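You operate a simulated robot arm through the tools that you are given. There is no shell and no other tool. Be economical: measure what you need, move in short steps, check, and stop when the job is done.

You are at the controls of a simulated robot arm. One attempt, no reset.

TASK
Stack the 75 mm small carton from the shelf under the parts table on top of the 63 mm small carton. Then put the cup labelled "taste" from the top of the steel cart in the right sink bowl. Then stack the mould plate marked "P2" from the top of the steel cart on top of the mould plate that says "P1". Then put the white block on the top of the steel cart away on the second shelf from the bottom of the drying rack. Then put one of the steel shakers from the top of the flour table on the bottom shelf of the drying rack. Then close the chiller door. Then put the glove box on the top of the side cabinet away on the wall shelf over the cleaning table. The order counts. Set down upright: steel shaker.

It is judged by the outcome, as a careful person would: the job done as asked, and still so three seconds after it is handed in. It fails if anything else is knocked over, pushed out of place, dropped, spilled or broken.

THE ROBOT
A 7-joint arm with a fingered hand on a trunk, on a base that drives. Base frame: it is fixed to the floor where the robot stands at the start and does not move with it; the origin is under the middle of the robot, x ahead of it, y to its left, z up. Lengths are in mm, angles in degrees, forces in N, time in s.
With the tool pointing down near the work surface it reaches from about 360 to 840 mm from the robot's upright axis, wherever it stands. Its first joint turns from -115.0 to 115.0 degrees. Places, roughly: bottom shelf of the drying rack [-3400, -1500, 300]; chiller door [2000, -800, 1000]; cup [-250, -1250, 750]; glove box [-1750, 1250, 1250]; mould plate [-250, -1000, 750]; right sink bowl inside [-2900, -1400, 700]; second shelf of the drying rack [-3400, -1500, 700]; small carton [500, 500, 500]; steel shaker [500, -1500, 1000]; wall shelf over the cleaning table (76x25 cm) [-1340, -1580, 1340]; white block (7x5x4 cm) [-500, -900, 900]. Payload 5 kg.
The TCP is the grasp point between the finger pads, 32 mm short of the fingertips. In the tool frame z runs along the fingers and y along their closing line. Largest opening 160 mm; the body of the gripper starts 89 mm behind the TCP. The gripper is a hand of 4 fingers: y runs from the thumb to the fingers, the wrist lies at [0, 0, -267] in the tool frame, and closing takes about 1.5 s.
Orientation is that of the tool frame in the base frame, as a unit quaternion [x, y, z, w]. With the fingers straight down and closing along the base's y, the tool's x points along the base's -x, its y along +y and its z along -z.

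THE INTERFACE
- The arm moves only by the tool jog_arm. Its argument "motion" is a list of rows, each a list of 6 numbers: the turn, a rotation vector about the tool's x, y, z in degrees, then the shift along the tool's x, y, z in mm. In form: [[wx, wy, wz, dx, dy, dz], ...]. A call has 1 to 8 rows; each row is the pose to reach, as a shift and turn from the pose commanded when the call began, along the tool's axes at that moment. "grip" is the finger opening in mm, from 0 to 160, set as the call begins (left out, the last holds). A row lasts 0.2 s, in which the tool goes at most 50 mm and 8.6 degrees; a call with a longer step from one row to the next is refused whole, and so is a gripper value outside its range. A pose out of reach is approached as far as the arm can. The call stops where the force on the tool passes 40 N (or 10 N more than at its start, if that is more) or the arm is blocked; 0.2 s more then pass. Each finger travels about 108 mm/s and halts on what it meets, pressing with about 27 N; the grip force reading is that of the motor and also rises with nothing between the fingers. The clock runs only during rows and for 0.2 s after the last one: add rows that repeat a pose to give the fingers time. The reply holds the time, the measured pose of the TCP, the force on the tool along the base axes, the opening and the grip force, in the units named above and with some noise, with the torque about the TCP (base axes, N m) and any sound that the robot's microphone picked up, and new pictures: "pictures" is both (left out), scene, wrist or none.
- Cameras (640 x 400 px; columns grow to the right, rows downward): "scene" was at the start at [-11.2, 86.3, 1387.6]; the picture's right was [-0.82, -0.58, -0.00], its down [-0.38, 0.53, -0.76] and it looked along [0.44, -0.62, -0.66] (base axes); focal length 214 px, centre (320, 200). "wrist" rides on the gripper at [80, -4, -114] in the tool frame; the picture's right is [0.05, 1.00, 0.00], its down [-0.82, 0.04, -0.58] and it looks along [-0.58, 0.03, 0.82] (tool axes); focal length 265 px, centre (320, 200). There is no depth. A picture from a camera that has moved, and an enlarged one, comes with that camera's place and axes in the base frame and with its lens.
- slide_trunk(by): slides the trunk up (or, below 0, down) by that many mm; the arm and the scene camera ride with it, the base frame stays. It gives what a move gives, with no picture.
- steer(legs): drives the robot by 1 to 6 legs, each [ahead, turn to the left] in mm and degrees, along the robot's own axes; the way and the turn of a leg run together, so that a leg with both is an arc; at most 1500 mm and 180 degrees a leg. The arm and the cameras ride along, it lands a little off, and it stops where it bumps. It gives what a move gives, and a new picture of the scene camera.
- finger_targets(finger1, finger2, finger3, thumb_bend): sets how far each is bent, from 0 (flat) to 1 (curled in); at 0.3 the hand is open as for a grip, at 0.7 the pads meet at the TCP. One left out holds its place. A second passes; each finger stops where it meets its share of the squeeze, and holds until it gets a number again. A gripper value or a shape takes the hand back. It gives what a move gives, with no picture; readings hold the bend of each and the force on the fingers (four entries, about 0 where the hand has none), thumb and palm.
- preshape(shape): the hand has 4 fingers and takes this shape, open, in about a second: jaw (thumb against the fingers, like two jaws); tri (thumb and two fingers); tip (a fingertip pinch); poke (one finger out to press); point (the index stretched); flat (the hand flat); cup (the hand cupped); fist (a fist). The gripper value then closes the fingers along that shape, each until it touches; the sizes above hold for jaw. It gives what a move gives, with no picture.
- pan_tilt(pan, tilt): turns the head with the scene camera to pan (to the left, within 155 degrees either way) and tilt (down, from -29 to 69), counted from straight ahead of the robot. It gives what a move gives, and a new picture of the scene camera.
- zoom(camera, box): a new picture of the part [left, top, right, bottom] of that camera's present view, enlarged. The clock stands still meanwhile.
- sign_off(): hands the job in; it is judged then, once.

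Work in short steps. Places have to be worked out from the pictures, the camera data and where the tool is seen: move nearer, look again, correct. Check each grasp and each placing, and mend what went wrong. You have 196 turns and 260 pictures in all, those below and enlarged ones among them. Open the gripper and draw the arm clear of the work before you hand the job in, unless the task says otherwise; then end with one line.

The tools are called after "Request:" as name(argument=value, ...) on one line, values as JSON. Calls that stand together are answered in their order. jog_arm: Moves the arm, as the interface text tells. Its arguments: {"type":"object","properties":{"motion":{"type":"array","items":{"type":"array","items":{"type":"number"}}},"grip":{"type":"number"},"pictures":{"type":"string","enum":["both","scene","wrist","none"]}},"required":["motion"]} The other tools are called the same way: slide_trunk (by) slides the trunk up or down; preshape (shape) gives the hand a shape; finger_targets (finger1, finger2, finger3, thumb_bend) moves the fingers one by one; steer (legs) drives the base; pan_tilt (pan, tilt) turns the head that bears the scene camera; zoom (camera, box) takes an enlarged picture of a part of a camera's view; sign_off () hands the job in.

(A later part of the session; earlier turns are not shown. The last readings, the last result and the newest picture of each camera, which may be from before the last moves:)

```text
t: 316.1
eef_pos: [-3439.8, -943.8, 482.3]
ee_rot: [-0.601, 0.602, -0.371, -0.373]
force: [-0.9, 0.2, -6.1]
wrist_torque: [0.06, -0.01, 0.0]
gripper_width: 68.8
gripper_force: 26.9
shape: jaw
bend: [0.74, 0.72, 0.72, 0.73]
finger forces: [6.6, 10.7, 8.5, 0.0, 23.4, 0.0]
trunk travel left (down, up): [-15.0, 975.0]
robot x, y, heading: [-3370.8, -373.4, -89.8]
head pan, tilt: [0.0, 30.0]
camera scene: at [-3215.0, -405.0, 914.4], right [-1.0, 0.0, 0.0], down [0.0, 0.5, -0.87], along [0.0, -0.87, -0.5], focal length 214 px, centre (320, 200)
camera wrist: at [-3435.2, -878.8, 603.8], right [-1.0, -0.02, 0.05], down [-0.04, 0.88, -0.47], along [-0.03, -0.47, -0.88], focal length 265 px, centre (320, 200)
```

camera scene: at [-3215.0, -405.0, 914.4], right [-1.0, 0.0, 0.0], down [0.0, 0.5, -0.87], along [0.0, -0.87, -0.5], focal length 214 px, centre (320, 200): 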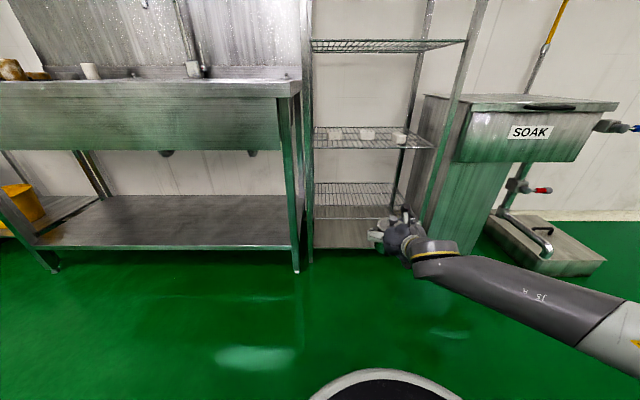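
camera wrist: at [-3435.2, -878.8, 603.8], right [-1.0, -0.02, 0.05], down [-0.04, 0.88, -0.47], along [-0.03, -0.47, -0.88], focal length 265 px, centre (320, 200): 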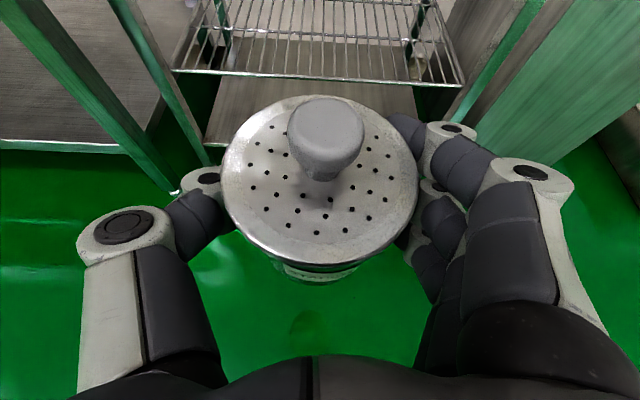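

Request:
zoom(camera="scene", box=[295, 110, 455, 260])

```text
2.67 times, centred on (375, 185) of scene
camera zoom: at [-3215.0, -405.0, 914.4], right [-1.0, 0.0, 0.0], down [0.0, 0.5, -0.87], along [0.0, -0.87, -0.5], focal length 572 px, centre (173, 240)
```

zoom: 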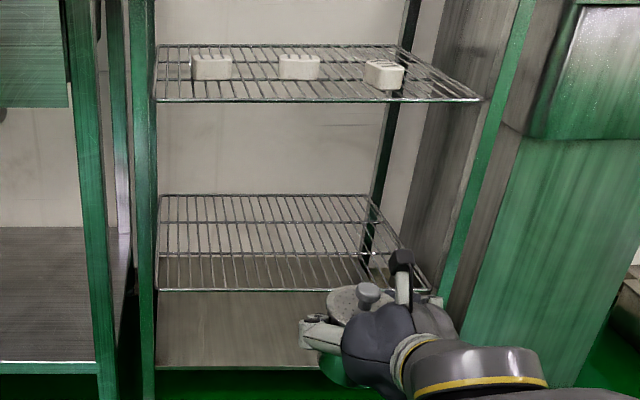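

Shelf 1 is at z≈300. Lower the hand 90 mm, then drive ahead 280.

Request:
jog_arm(motion=[[0, 0, 0, -27, 0, 13.5], [0, 0, 0, -54, 0, 27], [0, 0, 0, -80, 0, 40]], pictures="none")

Request:
steer(legs=[[280, 0]])

Request:
jog_arm(motion=[[0, 0, 0, 0, 0, 0]], pictures="wrist")

```text
t: 316.9
eef_pos: [-3440.6, -946.1, 391.1]
ee_rot: [0.601, -0.601, 0.373, 0.373]
force: [0.3, 0.1, -6.0]
wrist_torque: [0.09, 0.0, 0.03]
gripper_width: 68.6
gripper_force: 27.1
shape: jaw
bend: [0.74, 0.72, 0.72, 0.73]
finger forces: [6.5, 10.6, 8.5, 0.0, 23.1, 0.0]
trunk travel left (down, up): [-15.0, 975.0]
robot x, y, heading: [-3372.6, -374.6, -89.9]
head pan, tilt: [0.0, 30.0]
```

```text
t: 318.8
eef_pos: [-3440.6, -1219.1, 392.4]
ee_rot: [-0.601, 0.603, -0.37, -0.373]
force: [-0.5, 0.1, -5.3]
wrist_torque: [0.04, 0.0, -0.02]
gripper_width: 68.3
gripper_force: 26.7
shape: jaw
bend: [0.74, 0.72, 0.72, 0.73]
finger forces: [6.4, 10.5, 8.4, 0.1, 23.0, 0.1]
trunk travel left (down, up): [-15.0, 975.0]
robot x, y, heading: [-3372.8, -646.4, -90.1]
head pan, tilt: [0.0, 30.0]
camera scene: at [-3215.2, -679.2, 914.4], right [-1.0, 0.0, 0.0], down [0.0, 0.5, -0.87], along [0.0, -0.87, -0.5], focal length 214 px, centre (320, 200)
```

scene: 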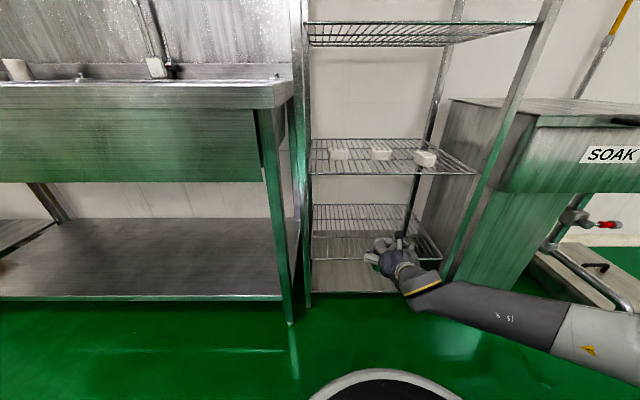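

```text
t: 319.2
eef_pos: [-3440.8, -1220.6, 392.6]
ee_rot: [-0.601, 0.603, -0.371, -0.372]
force: [-0.3, 0.0, -5.5]
wrist_torque: [0.06, -0.01, 0.04]
gripper_width: 68.7
gripper_force: 27.7
shape: jaw
bend: [0.74, 0.72, 0.72, 0.73]
finger forces: [6.5, 10.5, 8.4, 0.0, 23.0, 0.0]
trunk travel left (down, up): [-15.0, 975.0]
robot x, y, heading: [-3371.5, -647.4, -89.9]
head pan, tilt: [0.0, 30.0]
camera wrist: at [-3436.5, -1153.3, 513.9], right [-1.0, -0.02, 0.05], down [-0.04, 0.88, -0.47], along [-0.03, -0.47, -0.88], focal length 265 px, centre (320, 200)
```

wrist: 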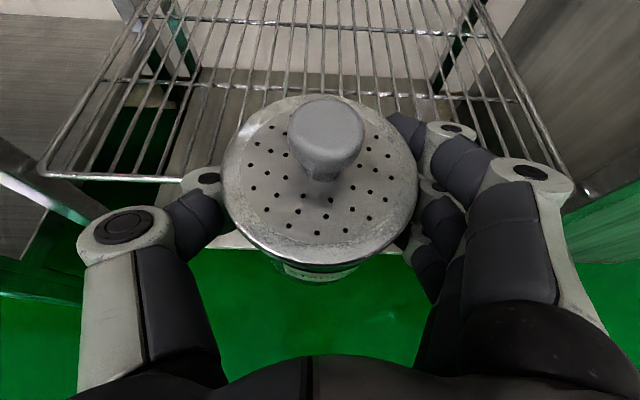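

Shelf front edge ≈-1290; shaker bottom ≈338 clears. Move in 165 mm.

Request:
jog_arm(motion=[[0, 0, 0, 19, 0, 37], [0, 0, 0, 37, 0, 74], [0, 0, 0, 56, 0, 111], [0, 0, 0, 73.7, 0, 147.6]], pictures="both")

```text
t: 320.2
eef_pos: [-3440.3, -1384.4, 391.7]
ee_rot: [-0.601, 0.603, -0.37, -0.373]
force: [-0.6, -0.3, -6.3]
wrist_torque: [0.09, 0.0, 0.03]
gripper_width: 68.4
gripper_force: 26.9
shape: jaw
bend: [0.74, 0.72, 0.72, 0.73]
finger forces: [6.6, 10.1, 8.6, 0.0, 22.8, 0.0]
trunk travel left (down, up): [-15.0, 975.0]
robot x, y, heading: [-3368.0, -647.3, -90.0]
head pan, tilt: [0.0, 30.0]
camera scene: at [-3215.2, -679.2, 914.4], right [-1.0, 0.0, 0.0], down [0.0, 0.5, -0.87], along [0.0, -0.87, -0.5], focal length 214 px, centre (320, 200)
camera wrist: at [-3435.1, -1318.1, 514.3], right [-1.0, -0.02, 0.05], down [-0.04, 0.88, -0.47], along [-0.03, -0.47, -0.88], focal length 265 px, centre (320, 200)
```

scene: 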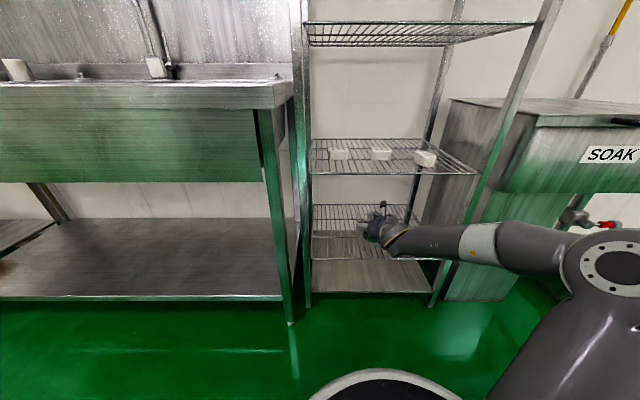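
wrist: 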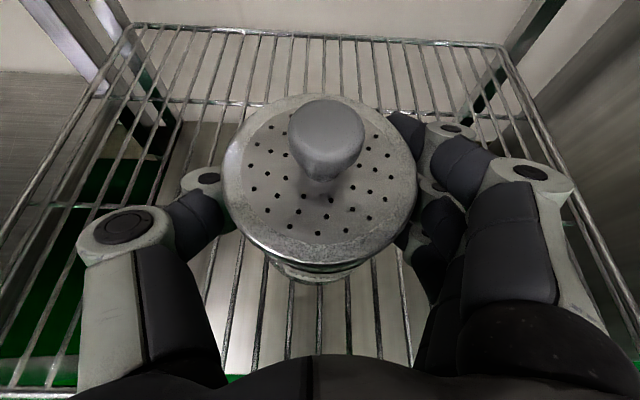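

Good position. Lower slowly.

Request:
jog_arm(motion=[[0, 0, 0, -8, 0, 4], [0, 0, 0, -16, 0, 8], [0, 0, 0, -22, 0, 11], [0, 0, 0, -27, 0, 13.5], [0, 0, 0, -27, 0, 13.5]], pictures="wrist")

```text
t: 321.4
eef_pos: [-3440.3, -1388.0, 368.1]
ee_rot: [0.6, -0.599, 0.373, 0.377]
force: [4.8, -11.6, 34.9]
wrist_torque: [-0.34, 0.5, -0.02]
gripper_width: 68.2
gripper_force: 27.1
shape: jaw
bend: [0.73, 0.73, 0.73, 0.73]
finger forces: [8.3, 11.1, 10.8, 0.0, 30.1, 0.0]
trunk travel left (down, up): [-15.0, 975.0]
robot x, y, heading: [-3368.4, -646.5, -90.2]
head pan, tilt: [0.0, 30.0]
camera wrist: at [-3435.3, -1319.3, 489.5], right [-1.0, -0.02, 0.05], down [-0.04, 0.88, -0.48], along [-0.04, -0.48, -0.88], focal length 265 px, centre (320, 200)
```

wrist: 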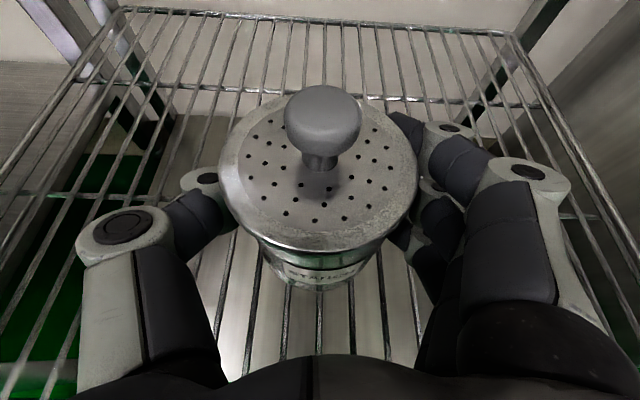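

Contact; unload a few mm.

Request:
jog_arm(motion=[[0, 0, 0, 3, 0, -1.5], [0, 0, 0, 3, 0, -1.5]], pictures="none")

```text
t: 322.0
eef_pos: [-3442.6, -1385.7, 365.9]
ee_rot: [-0.6, 0.602, -0.372, -0.375]
force: [4.8, -7.9, 29.0]
wrist_torque: [-0.26, 0.44, 0.15]
gripper_width: 68.1
gripper_force: 26.9
shape: jaw
bend: [0.73, 0.73, 0.73, 0.73]
finger forces: [8.1, 11.0, 9.9, 0.0, 28.4, 0.0]
trunk travel left (down, up): [-15.0, 975.0]
robot x, y, heading: [-3372.9, -645.5, -90.1]
head pan, tilt: [0.0, 30.0]
```

Request:
jog_arm(motion=[[0, 0, 0, 3, 0, -1.5], [0, 0, 0, 4.5, 0, -2], [0, 0, 0, 4.5, 0, -2]], pictures="wrist")

```text
t: 322.8
eef_pos: [-3442.1, -1383.8, 368.5]
ee_rot: [-0.6, 0.604, -0.37, -0.371]
force: [-1.0, -1.6, 2.6]
wrist_torque: [0.09, 0.32, 0.03]
gripper_width: 68.5
gripper_force: 26.9
shape: jaw
bend: [0.73, 0.73, 0.73, 0.73]
finger forces: [7.7, 11.2, 10.5, 0.0, 24.0, 0.0]
trunk travel left (down, up): [-15.0, 975.0]
robot x, y, heading: [-3371.3, -644.8, -90.5]
head pan, tilt: [0.0, 30.0]
camera wrist: at [-3437.6, -1318.0, 490.7], right [-1.0, -0.02, 0.05], down [-0.04, 0.88, -0.47], along [-0.03, -0.47, -0.88], focal length 265 px, centre (320, 200)
```

wrist: 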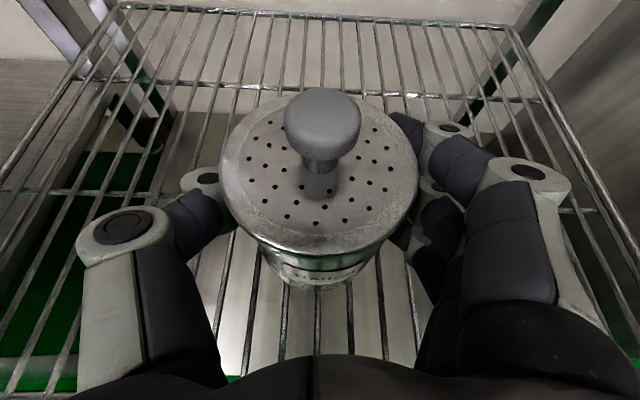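

Light contact. Open gently and watch.

Request:
jog_arm(motion=[[0, 0, 0, 0, 0, 0], [0, 0, 0, 0, 0, 0], [0, 0, 0, 0, 0, 0]], grip=104, pictures="wrist")

```text
t: 323.6
eef_pos: [-3441.2, -1384.9, 370.2]
ee_rot: [-0.6, 0.603, -0.371, -0.374]
force: [0.0, -0.1, 0.4]
wrist_torque: [0.04, -0.03, 0.01]
gripper_width: 103.8
gripper_force: 0.1
shape: jaw
bend: [0.7, 0.7, 0.7, 0.67]
finger forces: [0.0, 0.0, 0.1, 0.0, 0.1, 0.1]
trunk travel left (down, up): [-15.0, 975.0]
robot x, y, heading: [-3374.6, -646.7, -89.9]
head pan, tilt: [0.0, 30.0]
heard: snap
camera wrist: at [-3436.5, -1318.6, 492.4], right [-1.0, -0.02, 0.05], down [-0.04, 0.88, -0.47], along [-0.03, -0.47, -0.88], focal length 265 px, centre (320, 200)
```

wrist: 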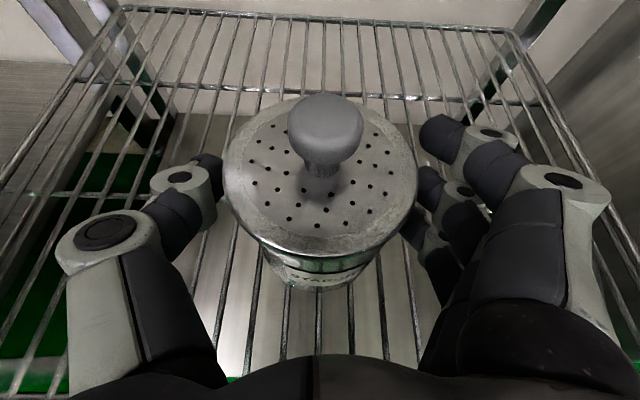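

Shaker stands upright (the snap is just the grip sound on steel). Back straight out.

Request:
jog_arm(motion=[[0, 0, 0, -13, 0, -27], [0, 0, 0, -33, 0, -67], [0, 0, 0, -53, 0, -107], [0, 0, 0, -73, 0, -147], [0, 0, 0, -91, 0, -183]], pictures="wrist")

Request:
steer(legs=[[-350, 0]])

Request:
zoom(camera="scene", box=[295, 110, 455, 260])

```text
t: 324.8
eef_pos: [-3449.3, -1219.1, 376.5]
ee_rot: [-0.602, 0.602, -0.37, -0.372]
force: [-0.3, -0.4, -0.1]
wrist_torque: [0.01, 0.0, 0.03]
gripper_width: 103.8
gripper_force: 0.1
shape: jaw
bend: [0.7, 0.7, 0.7, 0.67]
finger forces: [0.0, 0.0, 0.0, 0.0, 0.0, 0.1]
out of reach, approached as far as the arm can: row 5
trunk travel left (down, up): [-15.0, 975.0]
robot x, y, heading: [-3376.0, -648.6, -90.1]
head pan, tilt: [0.0, 30.0]
camera wrist: at [-3445.2, -1153.2, 499.5], right [-1.0, -0.02, 0.05], down [-0.04, 0.88, -0.47], along [-0.03, -0.47, -0.88], focal length 265 px, centre (320, 200)
```

wrist: 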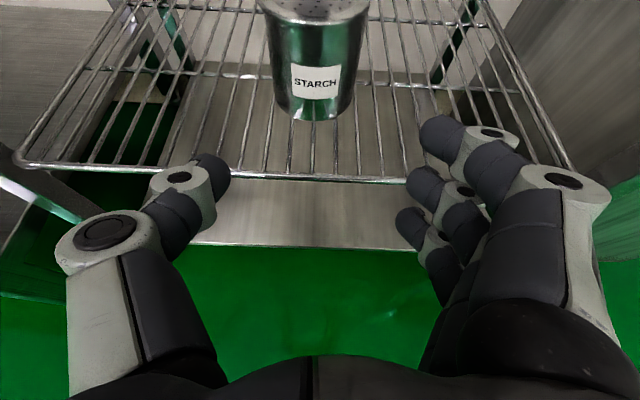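

```text
t: 327.1
eef_pos: [-3451.0, -854.6, 378.2]
ee_rot: [-0.599, 0.604, -0.37, -0.374]
force: [0.2, -0.3, 0.3]
wrist_torque: [0.02, -0.01, 0.03]
gripper_width: 103.7
gripper_force: 0.0
shape: jaw
bend: [0.7, 0.7, 0.7, 0.67]
finger forces: [0.0, 0.1, 0.0, 0.0, 0.0, 0.1]
trunk travel left (down, up): [-15.0, 975.0]
robot x, y, heading: [-3369.8, -277.2, -90.1]
head pan, tilt: [0.0, 30.0]
camera scene: at [-3214.2, -314.8, 914.4], right [-1.0, 0.0, 0.0], down [0.0, 0.5, -0.87], along [0.0, -0.87, -0.5], focal length 214 px, centre (320, 200)
```

scene: 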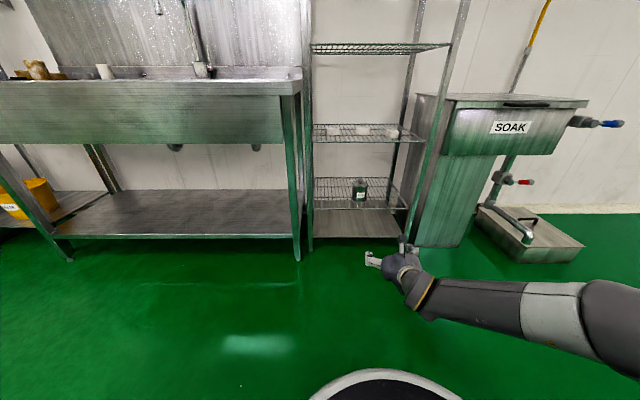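

```text
2.67 times, centred on (375, 185) of scene
camera zoom: at [-3214.2, -314.8, 914.4], right [-1.0, 0.0, 0.0], down [0.0, 0.5, -0.87], along [0.0, -0.87, -0.5], focal length 572 px, centre (173, 240)
```

zoom: 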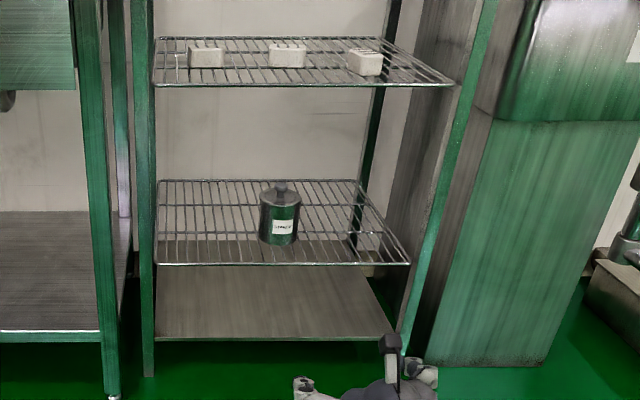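

Shaker stands upright on the bottom wire shelf. Next, the chiller door. Raise the trunk and drive back along the aisle.

Request:
slide_trunk(by=400)

Request:
slide_trunk(by=180)

Request:
steer(legs=[[0, 91.2], [1140, 0], [1140, 0], [1140, 0]])

```text
t: 331.0
eef_pos: [-3451.6, -855.4, 777.9]
ee_rot: [-0.6, 0.603, -0.37, -0.373]
force: [-0.8, -0.4, -0.7]
wrist_torque: [-0.01, -0.02, -0.02]
gripper_width: 103.8
gripper_force: 0.2
shape: jaw
bend: [0.7, 0.7, 0.7, 0.67]
finger forces: [0.1, 0.0, 0.0, 0.0, 0.1, 0.1]
trunk travel left (down, up): [-415.0, 575.0]
robot x, y, heading: [-3369.7, -278.9, -90.1]
head pan, tilt: [0.0, 30.0]
```

```text
t: 333.0
eef_pos: [-3451.1, -854.8, 957.4]
ee_rot: [-0.599, 0.603, -0.37, -0.374]
force: [0.1, -0.1, -0.3]
wrist_torque: [-0.02, 0.04, 0.01]
gripper_width: 103.8
gripper_force: 0.0
shape: jaw
bend: [0.7, 0.7, 0.7, 0.67]
finger forces: [0.1, 0.0, 0.1, 0.0, 0.0, 0.0]
trunk travel left (down, up): [-595.0, 395.0]
robot x, y, heading: [-3368.9, -280.3, -90.1]
head pan, tilt: [0.0, 30.0]
```

```text
t: 352.6
eef_pos: [477.6, -480.2, 958.4]
ee_rot: [0.851, -0.022, 0.524, 0.014]
force: [-0.7, -0.7, -0.2]
wrist_torque: [0.02, -0.01, 0.04]
gripper_width: 104.2
gripper_force: 0.0
shape: jaw
bend: [0.7, 0.7, 0.7, 0.66]
finger forces: [0.0, 0.1, 0.1, 0.1, 0.1, 0.0]
trunk travel left (down, up): [-595.0, 395.0]
robot x, y, heading: [-91.4, -364.9, -10.6]
head pan, tilt: [0.0, 30.0]
stopped in leg 4: the robot was blocked; the commanded pose is now the measured one
camera scene: at [-31.4, -218.6, 1494.5], right [-0.18, -0.98, 0.0], down [-0.49, 0.09, -0.87], along [0.85, -0.16, -0.5], focal length 214 px, centre (320, 200)
```

scene: 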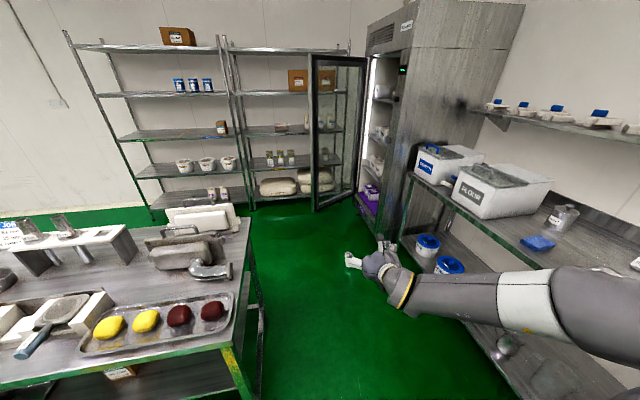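

The robot was blocked: it drifted and may touch the cart. Look at it.

Request:
pan_tilt(pan=-100, tilt=50)

```text
t: 354.4
eef_pos: [479.4, -480.4, 957.2]
ee_rot: [0.85, -0.023, 0.525, 0.014]
force: [0.0, 0.4, 0.3]
wrist_torque: [0.0, 0.0, -0.01]
gripper_width: 103.8
gripper_force: 0.1
shape: jaw
bend: [0.7, 0.7, 0.7, 0.66]
finger forces: [0.2, 0.0, 0.0, 0.1, 0.0, 0.0]
trunk travel left (down, up): [-595.0, 395.0]
robot x, y, heading: [-88.2, -367.3, -10.6]
head pan, tilt: [-100.0, 50.0]
camera scene: at [-146.3, -273.5, 1464.9], right [-0.94, 0.35, 0.0], down [0.27, 0.72, -0.64], along [-0.23, -0.6, -0.77], focal length 214 px, centre (320, 200)
```

scene: 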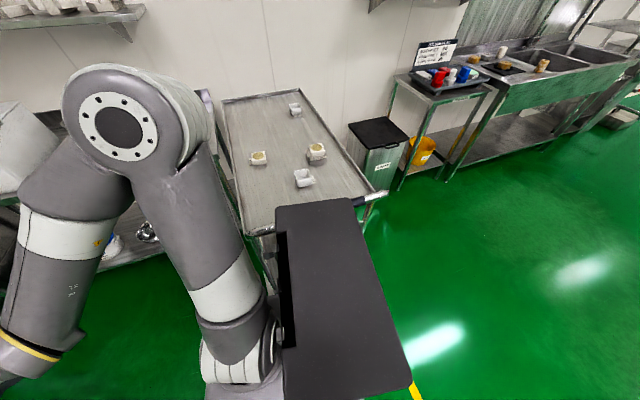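

Nothing on the cart moved. Back away along the same line and re-route further from the cart.

Request:
steer(legs=[[-250, 0], [0, 40], [260, 0], [0, -29.4]])

```text
t: 361.0
eef_pos: [466.4, -200.0, 956.8]
ee_rot: [0.849, 0.057, 0.524, -0.035]
force: [0.0, 0.5, -0.2]
wrist_torque: [0.02, -0.01, 0.01]
gripper_width: 103.8
gripper_force: 0.0
shape: jaw
bend: [0.7, 0.7, 0.7, 0.66]
finger forces: [0.1, 0.0, 0.0, 0.0, 0.0, 0.1]
trunk travel left (down, up): [-595.0, 395.0]
robot x, y, heading: [-109.0, -191.2, -0.1]
head pan, tilt: [-100.0, 50.0]
camera scene: at [-185.6, -112.6, 1464.9], right [-0.98, 0.17, 0.0], down [0.13, 0.75, -0.64], along [-0.11, -0.63, -0.77], focal length 214 px, centre (320, 200)
```

scene: 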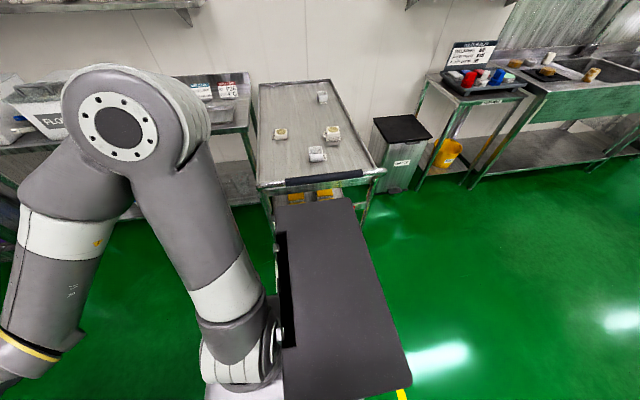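

Request:
zoom(camera="scene", box=[240, 75, 400, 225])

```text
2.67 times, centred on (320, 150) of scene
camera zoom: at [-185.6, -112.6, 1464.9], right [-0.98, 0.17, 0.0], down [0.13, 0.75, -0.64], along [-0.11, -0.63, -0.77], focal length 572 px, centre (320, 333)
```

zoom: 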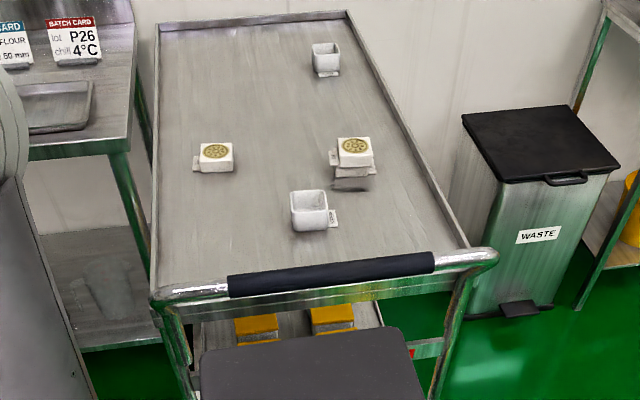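

All intact. Proceed around toward the chiller.

Request:
steer(legs=[[165, 0], [0, -55], [300, 0], [0, 55], [350, 0]])

Request:
pan_tilt(pan=0, tilt=20)

```text
t: 370.9
eef_pos: [1156.5, -386.7, 957.6]
ee_rot: [0.846, 0.081, 0.524, -0.05]
force: [-0.8, 0.5, -0.4]
wrist_torque: [0.03, 0.02, 0.0]
gripper_width: 104.1
gripper_force: 0.0
shape: jaw
bend: [0.7, 0.7, 0.7, 0.66]
finger forces: [0.0, 0.1, 0.1, 0.0, 0.0, 0.0]
trunk travel left (down, up): [-595.0, 395.0]
robot x, y, heading: [576.0, -409.4, 3.2]
head pan, tilt: [-100.0, 50.0]
camera scene: at [500.5, -335.2, 1464.9], right [-0.99, 0.12, 0.0], down [0.09, 0.76, -0.64], along [-0.08, -0.64, -0.77], focal length 214 px, centre (320, 200)
```

scene: 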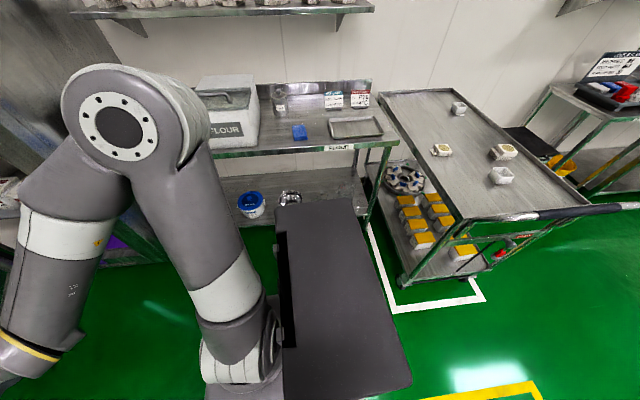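

```text
t: 372.6
eef_pos: [1156.1, -386.5, 957.9]
ee_rot: [0.847, 0.082, 0.523, -0.05]
force: [0.8, -0.1, 1.0]
wrist_torque: [0.04, 0.02, -0.01]
gripper_width: 103.9
gripper_force: 0.0
shape: jaw
bend: [0.7, 0.7, 0.7, 0.66]
finger forces: [0.0, 0.0, 0.0, 0.0, 0.1, 0.1]
trunk travel left (down, up): [-595.0, 395.0]
robot x, y, heading: [575.3, -411.2, 3.0]
head pan, tilt: [0.0, 20.0]
camera scene: at [602.4, -253.6, 1510.4], right [0.06, -1.0, 0.0], down [-0.34, -0.02, -0.94], along [0.94, 0.05, -0.34], focal length 214 px, centre (320, 200)
```

scene: 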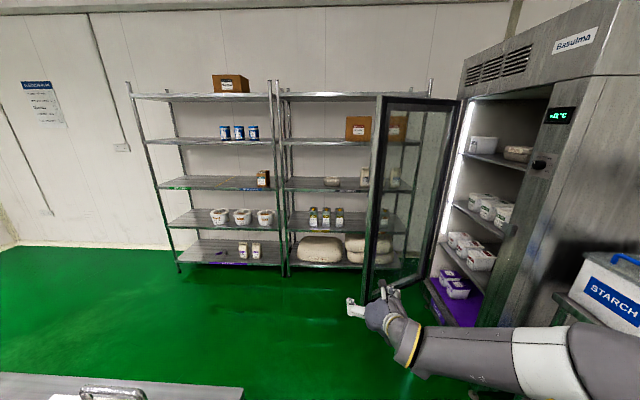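

I need the door's exact geometry; a vertical baseline helps. Raise the trunk 350 and look again.

Request:
slide_trunk(by=350)

Request:
pan_tilt(pan=-10, tilt=35)

```text
t: 376.0
eef_pos: [1156.4, -387.2, 1307.9]
ee_rot: [0.847, 0.081, 0.523, -0.05]
force: [0.2, -1.0, 0.5]
wrist_torque: [0.03, 0.02, -0.01]
gripper_width: 103.8
gripper_force: 0.0
shape: jaw
bend: [0.7, 0.7, 0.7, 0.66]
finger forces: [0.0, 0.0, 0.0, 0.1, 0.1, 0.1]
trunk travel left (down, up): [-945.0, 45.0]
robot x, y, heading: [579.5, -406.7, 2.9]
head pan, tilt: [0.0, 20.0]
```

```text
t: 376.8
eef_pos: [1156.2, -385.9, 1307.7]
ee_rot: [0.847, 0.082, 0.523, -0.051]
force: [0.6, -0.3, -0.7]
wrist_torque: [0.01, 0.01, 0.03]
gripper_width: 104.1
gripper_force: 0.1
shape: jaw
bend: [0.7, 0.7, 0.7, 0.66]
finger forces: [0.0, 0.0, 0.1, 0.0, 0.1, 0.1]
trunk travel left (down, up): [-945.0, 45.0]
robot x, y, heading: [576.5, -406.9, 3.4]
head pan, tilt: [-10.0, 35.0]
camera scene: at [596.9, -269.1, 1836.7], right [-0.12, -0.99, 0.0], down [-0.57, 0.07, -0.82], along [0.81, -0.1, -0.57], focal length 214 px, centre (320, 200)
```

scene: 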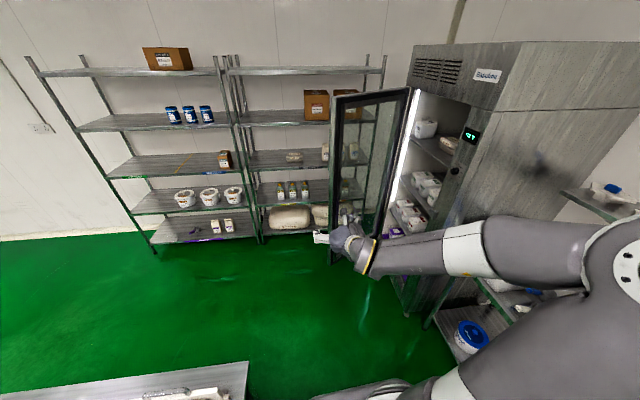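

Door: hinge ≈(2010,-1005), free edge ≈(1790,-500) (open ~66°), chiller front along y≈-1005. I must push its outer (east/north) face. Drive around to the north side, avoiding the table corner.

Request:
steer(legs=[[320, 0], [0, 22], [350, 0], [0, 35], [350, 0]])

```text
t: 381.6
eef_pos: [1593.4, -50.2, 1308.2]
ee_rot: [0.811, 0.257, 0.501, -0.16]
force: [1.8, -1.4, 0.3]
wrist_torque: [0.08, 0.06, 0.14]
gripper_width: 104.0
gripper_force: 0.1
shape: jaw
bend: [0.7, 0.7, 0.7, 0.67]
finger forces: [0.1, 0.0, 0.0, 0.1, 0.0, 0.0]
trunk travel left (down, up): [-945.0, 45.0]
robot x, y, heading: [1073.5, -315.2, 35.7]
head pan, tilt: [-10.0, 35.0]
stopped in leg 3: the robot was blocked; the commanded pose is now the measured one
camera scene: at [1020.5, -188.9, 1837.0], right [0.43, -0.9, 0.0], down [-0.52, -0.25, -0.82], along [0.74, 0.36, -0.57], focal length 214 px, centre (320, 200)
```

scene: 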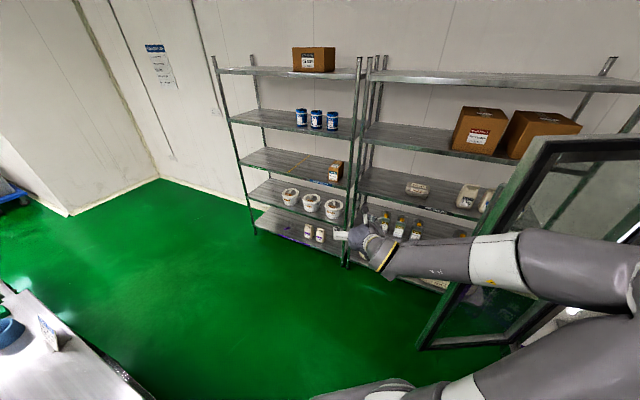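

Blocked near the parts-table corner. Check that the table is undisturbed.

Request:
pan_tilt(pan=110, tilt=50)

```text
t: 383.6
eef_pos: [1591.4, -46.6, 1308.1]
ee_rot: [0.811, 0.259, 0.5, -0.157]
force: [-0.2, -0.4, 0.1]
wrist_torque: [0.01, 0.0, -0.01]
gripper_width: 104.0
gripper_force: 0.0
shape: jaw
bend: [0.7, 0.7, 0.7, 0.67]
finger forces: [0.0, 0.0, 0.0, 0.0, 0.0, 0.1]
trunk travel left (down, up): [-945.0, 45.0]
robot x, y, heading: [1081.1, -310.9, 35.3]
head pan, tilt: [110.0, 50.0]
camera scene: at [875.6, -178.1, 1814.9], right [0.57, 0.82, 0.0], down [0.63, -0.43, -0.64], along [-0.53, 0.36, -0.77], focal length 214 px, centre (320, 200)
```

scene: 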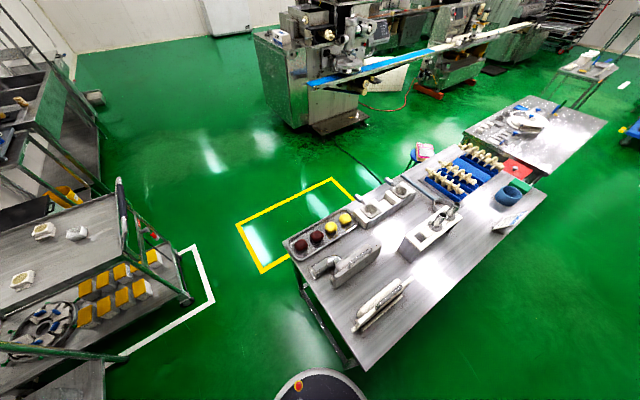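

Table undisturbed. Turn right, move clear, then continue north.

Request:
steer(legs=[[0, -32], [150, 0], [0, 58], [330, 0], [0, -40]])

Request:
pan_tilt(pan=-40, tilt=35)

```text
t: 392.7
eef_pos: [1957.3, 114.4, 1306.5]
ee_rot: [0.838, 0.153, 0.516, -0.092]
force: [0.4, 0.4, -0.2]
wrist_torque: [-0.04, 0.02, 0.02]
gripper_width: 103.9
gripper_force: 0.1
shape: jaw
bend: [0.7, 0.7, 0.7, 0.67]
finger forces: [0.0, 0.0, 0.1, 0.0, 0.0, 0.0]
trunk travel left (down, up): [-945.0, 45.0]
robot x, y, heading: [1392.3, -9.6, 20.9]
head pan, tilt: [110.0, 50.0]
camera scene: at [1230.8, 171.4, 1814.9], right [0.76, 0.65, 0.0], down [0.5, -0.58, -0.64], along [-0.42, 0.49, -0.77], focal length 214 px, centre (320, 200)
```

scene: 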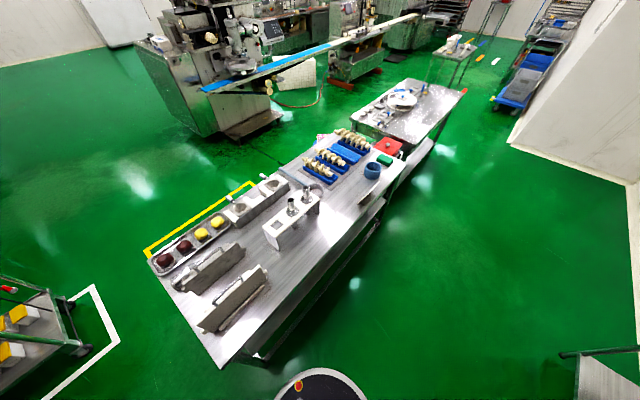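

```text
t: 395.1
eef_pos: [1957.3, 114.0, 1307.5]
ee_rot: [0.838, 0.151, 0.517, -0.091]
force: [0.3, 0.8, -0.1]
wrist_torque: [0.0, -0.04, -0.01]
gripper_width: 104.2
gripper_force: 0.1
shape: jaw
bend: [0.7, 0.7, 0.7, 0.67]
finger forces: [0.1, 0.0, 0.1, 0.0, 0.0, 0.0]
trunk travel left (down, up): [-945.0, 45.0]
robot x, y, heading: [1391.2, -12.5, 20.8]
head pan, tilt: [-40.0, 35.0]
camera scene: at [1364.1, 84.2, 1836.6], right [-0.33, -0.94, 0.0], down [-0.54, 0.19, -0.82], along [0.77, -0.27, -0.57], focal length 214 px, centre (320, 200)
```

scene: 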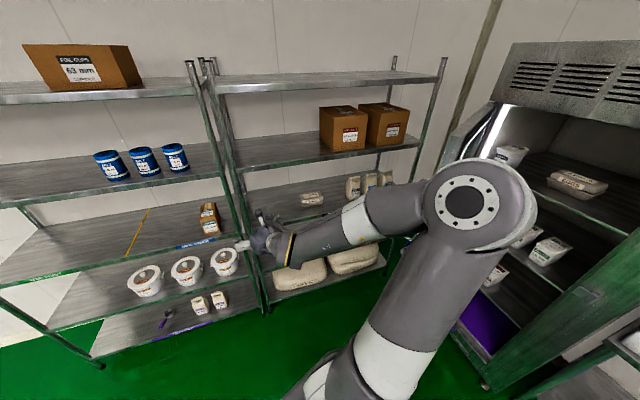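

The door's edge is visible behind the arm (edge-on). Move east then turn so the hand comes to the door's outer side; make a fist first and lower the trunk.

Request:
preshape(shape="fist")

Request:
steer(legs=[[0, -20.8], [330, 0], [0, -50]])

Request:
slide_trunk(by=-250)

Request:
pan_tilt(pan=-20, tilt=40)

```text
t: 396.0
eef_pos: [1956.7, 114.5, 1306.9]
ee_rot: [0.837, 0.152, 0.517, -0.092]
force: [-0.3, 0.1, 0.2]
wrist_torque: [0.02, -0.03, -0.01]
gripper_width: 0.0
gripper_force: 0.2
shape: fist
bend: [1.0, 1.0, 1.0, 0.55]
finger forces: [0.0, 0.0, 0.1, 0.0, 0.0, 0.0]
trunk travel left (down, up): [-945.0, 45.0]
robot x, y, heading: [1393.2, -7.8, 20.6]
head pan, tilt: [-40.0, 35.0]
```

```text
t: 401.5
eef_pos: [2028.4, -497.8, 1307.3]
ee_rot: [0.773, -0.357, 0.475, 0.222]
force: [-1.2, 0.2, 0.2]
wrist_torque: [0.01, -0.01, 0.02]
gripper_width: 0.1
gripper_force: 0.0
shape: fist
bend: [1.0, 1.0, 1.0, 0.55]
finger forces: [0.1, 0.1, 0.0, 0.1, 0.0, 0.1]
trunk travel left (down, up): [-945.0, 45.0]
robot x, y, heading: [1717.9, -8.9, -49.4]
head pan, tilt: [-40.0, 35.0]
camera scene: at [1799.6, 49.1, 1836.6], right [-1.0, -0.01, 0.0], down [-0.01, 0.57, -0.82], along [0.01, -0.82, -0.57], focal length 214 px, centre (320, 200)
```

scene: 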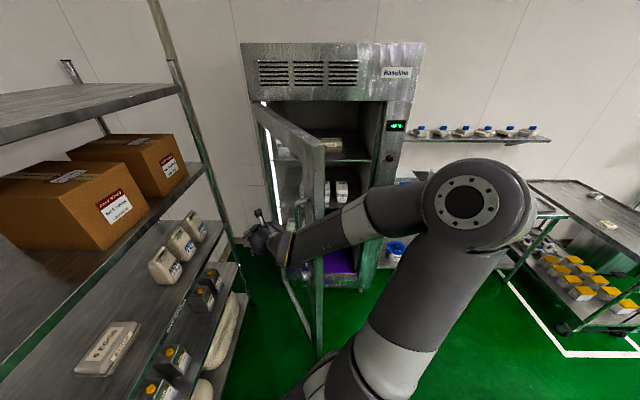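

```text
t: 404.1
eef_pos: [2028.3, -498.5, 1058.1]
ee_rot: [0.773, -0.356, 0.476, 0.222]
force: [-0.8, -0.3, -0.1]
wrist_torque: [-0.05, 0.01, 0.01]
gripper_width: 0.0
gripper_force: 0.1
shape: fist
bend: [1.0, 1.0, 1.0, 0.55]
finger forces: [0.1, 0.0, 0.0, 0.1, 0.0, 0.1]
trunk travel left (down, up): [-695.0, 295.0]
robot x, y, heading: [1718.4, -3.8, -49.6]
head pan, tilt: [-40.0, 35.0]
```

```text
t: 404.9
eef_pos: [2028.3, -499.0, 1057.7]
ee_rot: [0.773, -0.357, 0.475, 0.222]
force: [0.0, 1.4, 0.2]
wrist_torque: [-0.01, -0.02, -0.01]
gripper_width: 0.0
gripper_force: 0.2
shape: fist
bend: [1.0, 1.0, 1.0, 0.55]
finger forces: [0.1, 0.0, 0.1, 0.0, 0.2, 0.0]
trunk travel left (down, up): [-695.0, 295.0]
robot x, y, heading: [1721.9, -10.6, -49.2]
head pan, tilt: [-20.0, 40.0]
camera scene: at [1828.7, 57.6, 1579.1], right [-0.94, -0.35, 0.0], down [-0.23, 0.6, -0.77], along [0.27, -0.72, -0.64], focal length 214 px, centre (320, 200)
```

scene: 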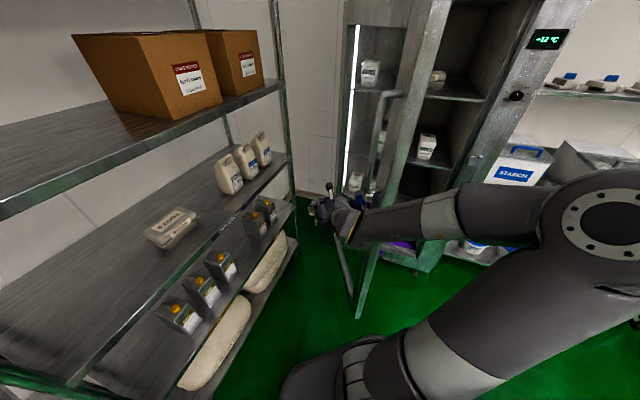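

The fist is on the outer side of the door. Push along tool +y (toward the chiller) in steps.

Request:
jog_arm(motion=[[0, 0, 0, 0, 40, 0], [0, 0, 0, 0, 80, 0], [0, 0, 0, 0, 120, 0], [0, 0, 0, 0, 160, 0], [0, 0, 0, 0, 200, 0], [0, 0, 0, 0, 240, 0]], pictures="scene")

```text
t: 406.3
eef_pos: [1842.7, -656.2, 1053.0]
ee_rot: [0.773, -0.358, 0.475, 0.22]
force: [0.5, -0.9, -0.7]
wrist_torque: [0.02, -0.02, 0.13]
gripper_width: 0.3
gripper_force: 0.1
shape: fist
bend: [1.0, 1.0, 1.0, 0.55]
finger forces: [0.1, 0.0, 0.0, 0.1, 0.0, 0.0]
trunk travel left (down, up): [-695.0, 295.0]
robot x, y, heading: [1721.6, -10.6, -49.7]
head pan, tilt: [-20.0, 40.0]
camera scene: at [1826.2, 54.8, 1579.1], right [-0.94, -0.35, 0.0], down [-0.22, 0.6, -0.77], along [0.27, -0.72, -0.64], focal length 214 px, centre (320, 200)
```

scene: 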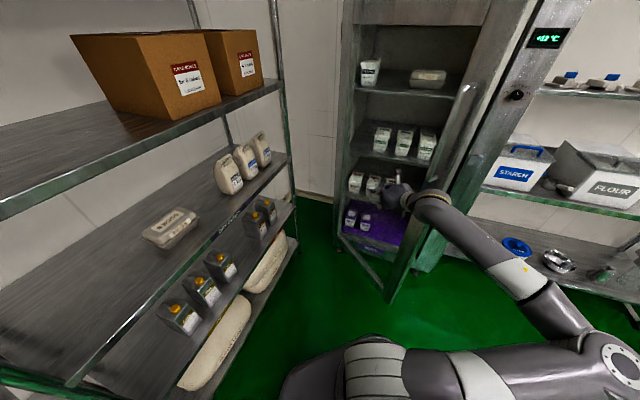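

The door moves. Continue pushing toward (1660,-865).

Request:
jog_arm(motion=[[0, 0, 0, 3, 45, 6], [0, 0, 0, 6, 91, 13], [0, 0, 0, 9, 137, 20], [0, 0, 0, 13, 182, 26], [0, 0, 0, 16, 228, 33], [0, 0, 0, 18.7, 273, 39.5]], pictures="scene")

```text
t: 407.7
eef_pos: [1665.3, -866.8, 1056.9]
ee_rot: [0.773, -0.357, 0.475, 0.222]
force: [-0.1, -0.4, -0.2]
wrist_torque: [-0.02, 0.01, 0.03]
gripper_width: 0.0
gripper_force: 0.1
shape: fist
bend: [1.0, 1.0, 1.0, 0.55]
finger forces: [0.0, 0.1, 0.0, 0.0, 0.1, 0.0]
trunk travel left (down, up): [-695.0, 295.0]
robot x, y, heading: [1717.0, -6.5, -49.4]
head pan, tilt: [-20.0, 40.0]
camera scene: at [1828.6, 56.9, 1579.1], right [-0.94, -0.35, 0.0], down [-0.23, 0.6, -0.77], along [0.27, -0.72, -0.64], focal length 214 px, centre (320, 200)
```

scene: 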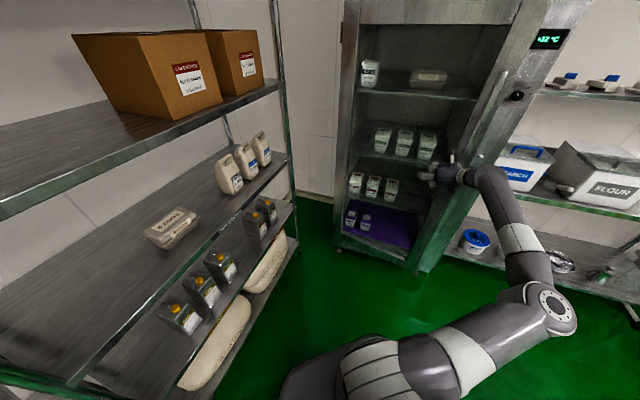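

Almost closed. Push further in -y.

Request:
jog_arm(motion=[[0, 0, 0, 10, 19, 20], [0, 0, 0, 20, 39, 41], [0, 0, 0, 30, 58, 61], [0, 0, 0, 37, 71, 75], [0, 0, 0, 44, 84, 89], [0, 0, 0, 51, 97, 102]], pictures="scene")

```text
t: 409.1
eef_pos: [1663.9, -973.5, 1057.7]
ee_rot: [0.773, -0.356, 0.476, 0.222]
force: [-0.4, 0.9, -0.7]
wrist_torque: [0.01, 0.01, 0.05]
gripper_width: 0.3
gripper_force: 0.1
shape: fist
bend: [1.0, 1.0, 1.0, 0.55]
finger forces: [0.1, 0.0, 0.0, 0.0, 0.0, 0.1]
out of reach, approached as far as the arm can: row 5, 6
trunk travel left (down, up): [-695.0, 295.0]
robot x, y, heading: [1718.1, -13.2, -49.3]
head pan, tilt: [-20.0, 40.0]
camera scene: at [1828.2, 57.3, 1579.1], right [-0.94, -0.35, 0.0], down [-0.23, 0.6, -0.77], along [0.27, -0.72, -0.64], focal length 214 px, centre (320, 200)
```

scene: 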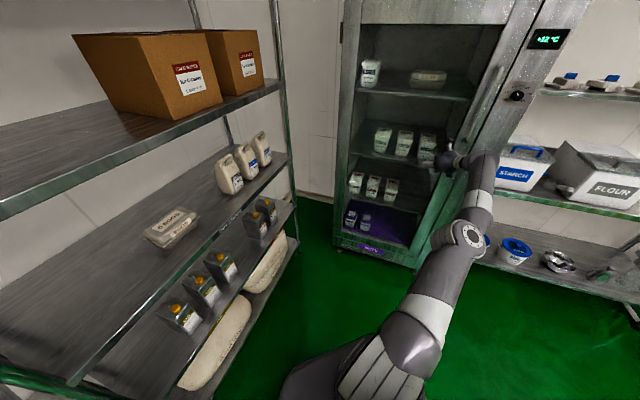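

Arm at its limit; use the base to push the last bit.

Request:
steer(legs=[[70, 0]])

Request:
zoom(camera="scene", box=[330, 0, 570, 290])

```text
t: 410.0
eef_pos: [1686.6, -997.7, 1058.8]
ee_rot: [0.774, -0.354, 0.476, 0.221]
force: [2.1, 2.5, 1.4]
wrist_torque: [-0.04, 0.09, -0.13]
gripper_width: 0.0
gripper_force: 0.1
shape: fist
bend: [1.0, 1.0, 1.0, 0.55]
finger forces: [0.1, 3.6, 0.0, 0.1, 0.0, 0.0]
trunk travel left (down, up): [-695.0, 295.0]
robot x, y, heading: [1743.4, -33.4, -49.4]
head pan, tilt: [-20.0, 40.0]
stopped in leg 1: the force on the tool passed its limit at 54 N (the readings are from after the stop); the commanded pose is now the measured one
camera scene: at [1851.0, 31.9, 1579.0], right [-0.94, -0.35, 0.0], down [-0.23, 0.6, -0.77], along [0.27, -0.72, -0.64], focal length 214 px, centre (320, 200)
```

scene: 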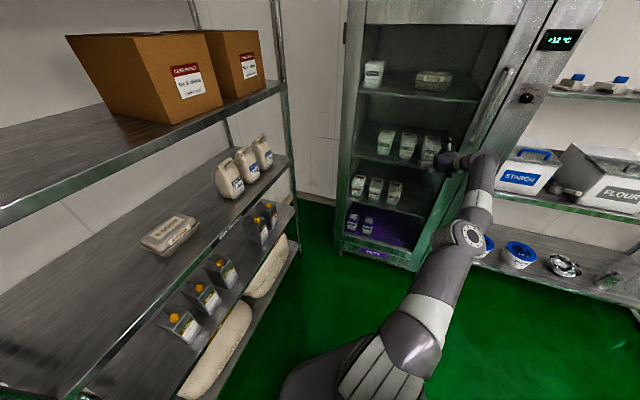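

```text
1.38 times, centred on (450, 145) of scene
camera zoom: at [1851.0, 31.9, 1579.0], right [-0.94, -0.35, 0.0], down [-0.23, 0.6, -0.77], along [0.27, -0.72, -0.64], focal length 296 px, centre (141, 276)
```

zoom: 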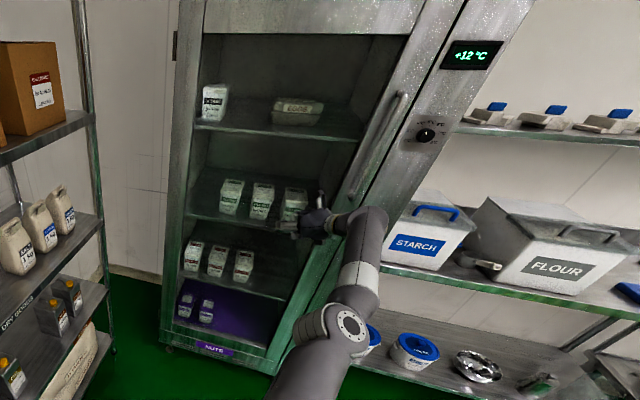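

A firm stop (54 N) — the door appears shut. Withdraw the hand and check.

Request:
jog_arm(motion=[[0, 0, 0, -15, -29, -30], [0, 0, 0, -30, -58, -61], [0, 0, 0, -45, -87, -92], [0, 0, 0, -61, -116, -122], [0, 0, 0, -76, -145, -153]], pictures="none")

Request:
pan_tilt(pan=-28, tilt=28)

Request:
zoom(camera="scene", box=[290, 60, 530, 300])

```text
t: 411.2
eef_pos: [1688.0, -777.0, 1056.3]
ee_rot: [0.775, -0.355, 0.475, 0.22]
force: [-0.2, -0.5, 0.5]
wrist_torque: [0.03, 0.02, 0.04]
gripper_width: 0.0
gripper_force: 0.1
shape: fist
bend: [1.0, 1.0, 0.99, 0.55]
finger forces: [0.0, 0.1, 0.0, 0.0, 0.0, 0.1]
trunk travel left (down, up): [-695.0, 295.0]
robot x, y, heading: [1741.1, -36.9, -49.4]
head pan, tilt: [-20.0, 40.0]
```

```text
t: 412.0
eef_pos: [1686.9, -777.6, 1057.5]
ee_rot: [0.775, -0.354, 0.475, 0.22]
force: [-0.8, 0.0, 0.5]
wrist_torque: [-0.01, -0.01, 0.02]
gripper_width: 0.0
gripper_force: 0.1
shape: fist
bend: [1.0, 1.0, 0.99, 0.55]
finger forces: [0.1, 0.0, 0.0, 0.1, 0.0, 0.0]
trunk travel left (down, up): [-695.0, 295.0]
robot x, y, heading: [1742.6, -33.8, -49.5]
head pan, tilt: [-28.0, 28.0]
camera scene: at [1841.0, 21.7, 1597.5], right [-0.98, -0.22, 0.0], down [-0.1, 0.46, -0.88], along [0.19, -0.86, -0.47], focal length 214 px, centre (320, 200)
```

scene: 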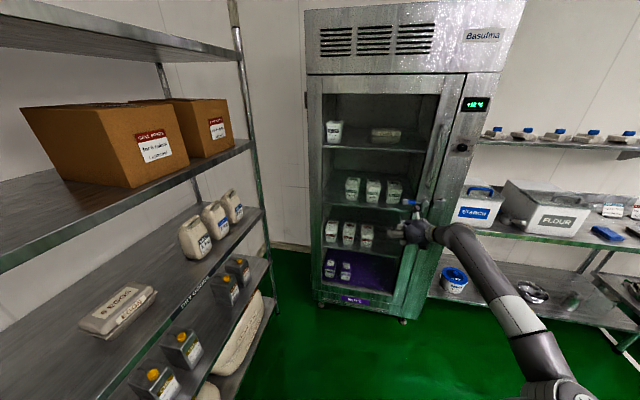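

```text
1.67 times, centred on (410, 180) of scene
camera zoom: at [1841.0, 21.7, 1597.5], right [-0.98, -0.22, 0.0], down [-0.1, 0.46, -0.88], along [0.19, -0.86, -0.47], focal length 358 px, centre (170, 233)
```

zoom: 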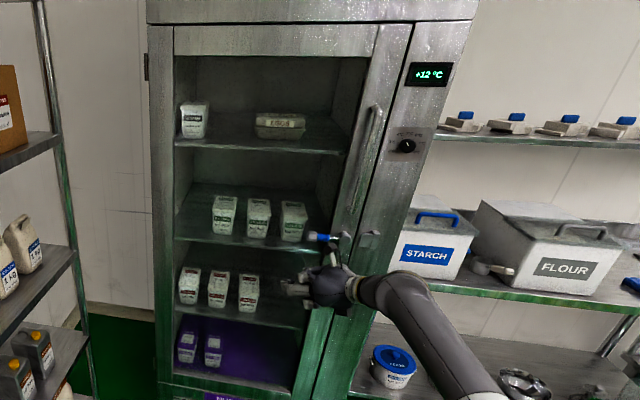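

Request:
zoom(camera="scene", box=[300, 60, 480, 150])

Request:
zoom(camera="scene", box=[310, 260, 430, 330])

```text
3.56 times, centred on (390, 105) of scene
camera zoom: at [1841.0, 21.7, 1597.5], right [-0.98, -0.22, 0.0], down [-0.1, 0.46, -0.88], along [0.19, -0.86, -0.47], focal length 763 px, centre (71, 538)
```

zoom: 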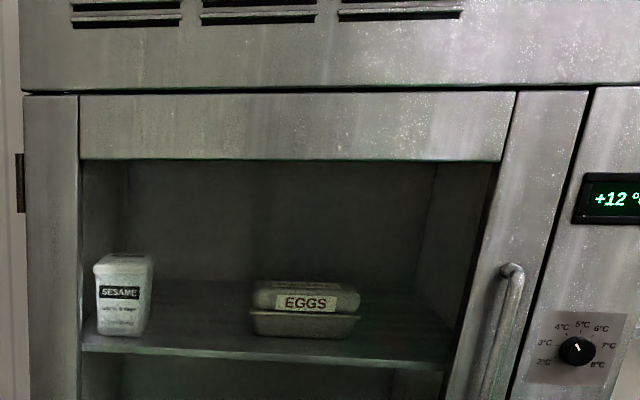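

```text
5.33 times, centred on (370, 295) of scene
camera zoom: at [1841.0, 21.7, 1597.5], right [-0.98, -0.22, 0.0], down [-0.1, 0.46, -0.88], along [0.19, -0.86, -0.47], focal length 1144 px, centre (53, -307)
```

zoom: 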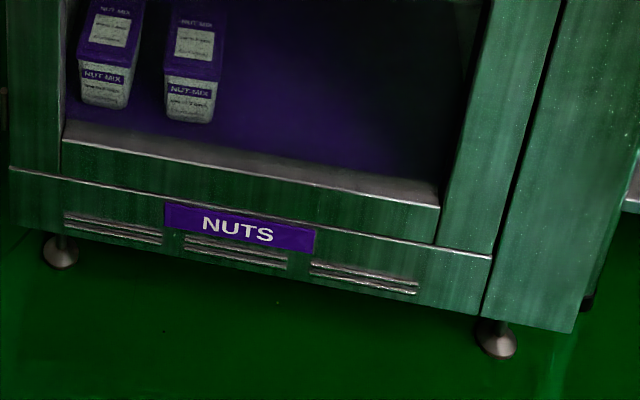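

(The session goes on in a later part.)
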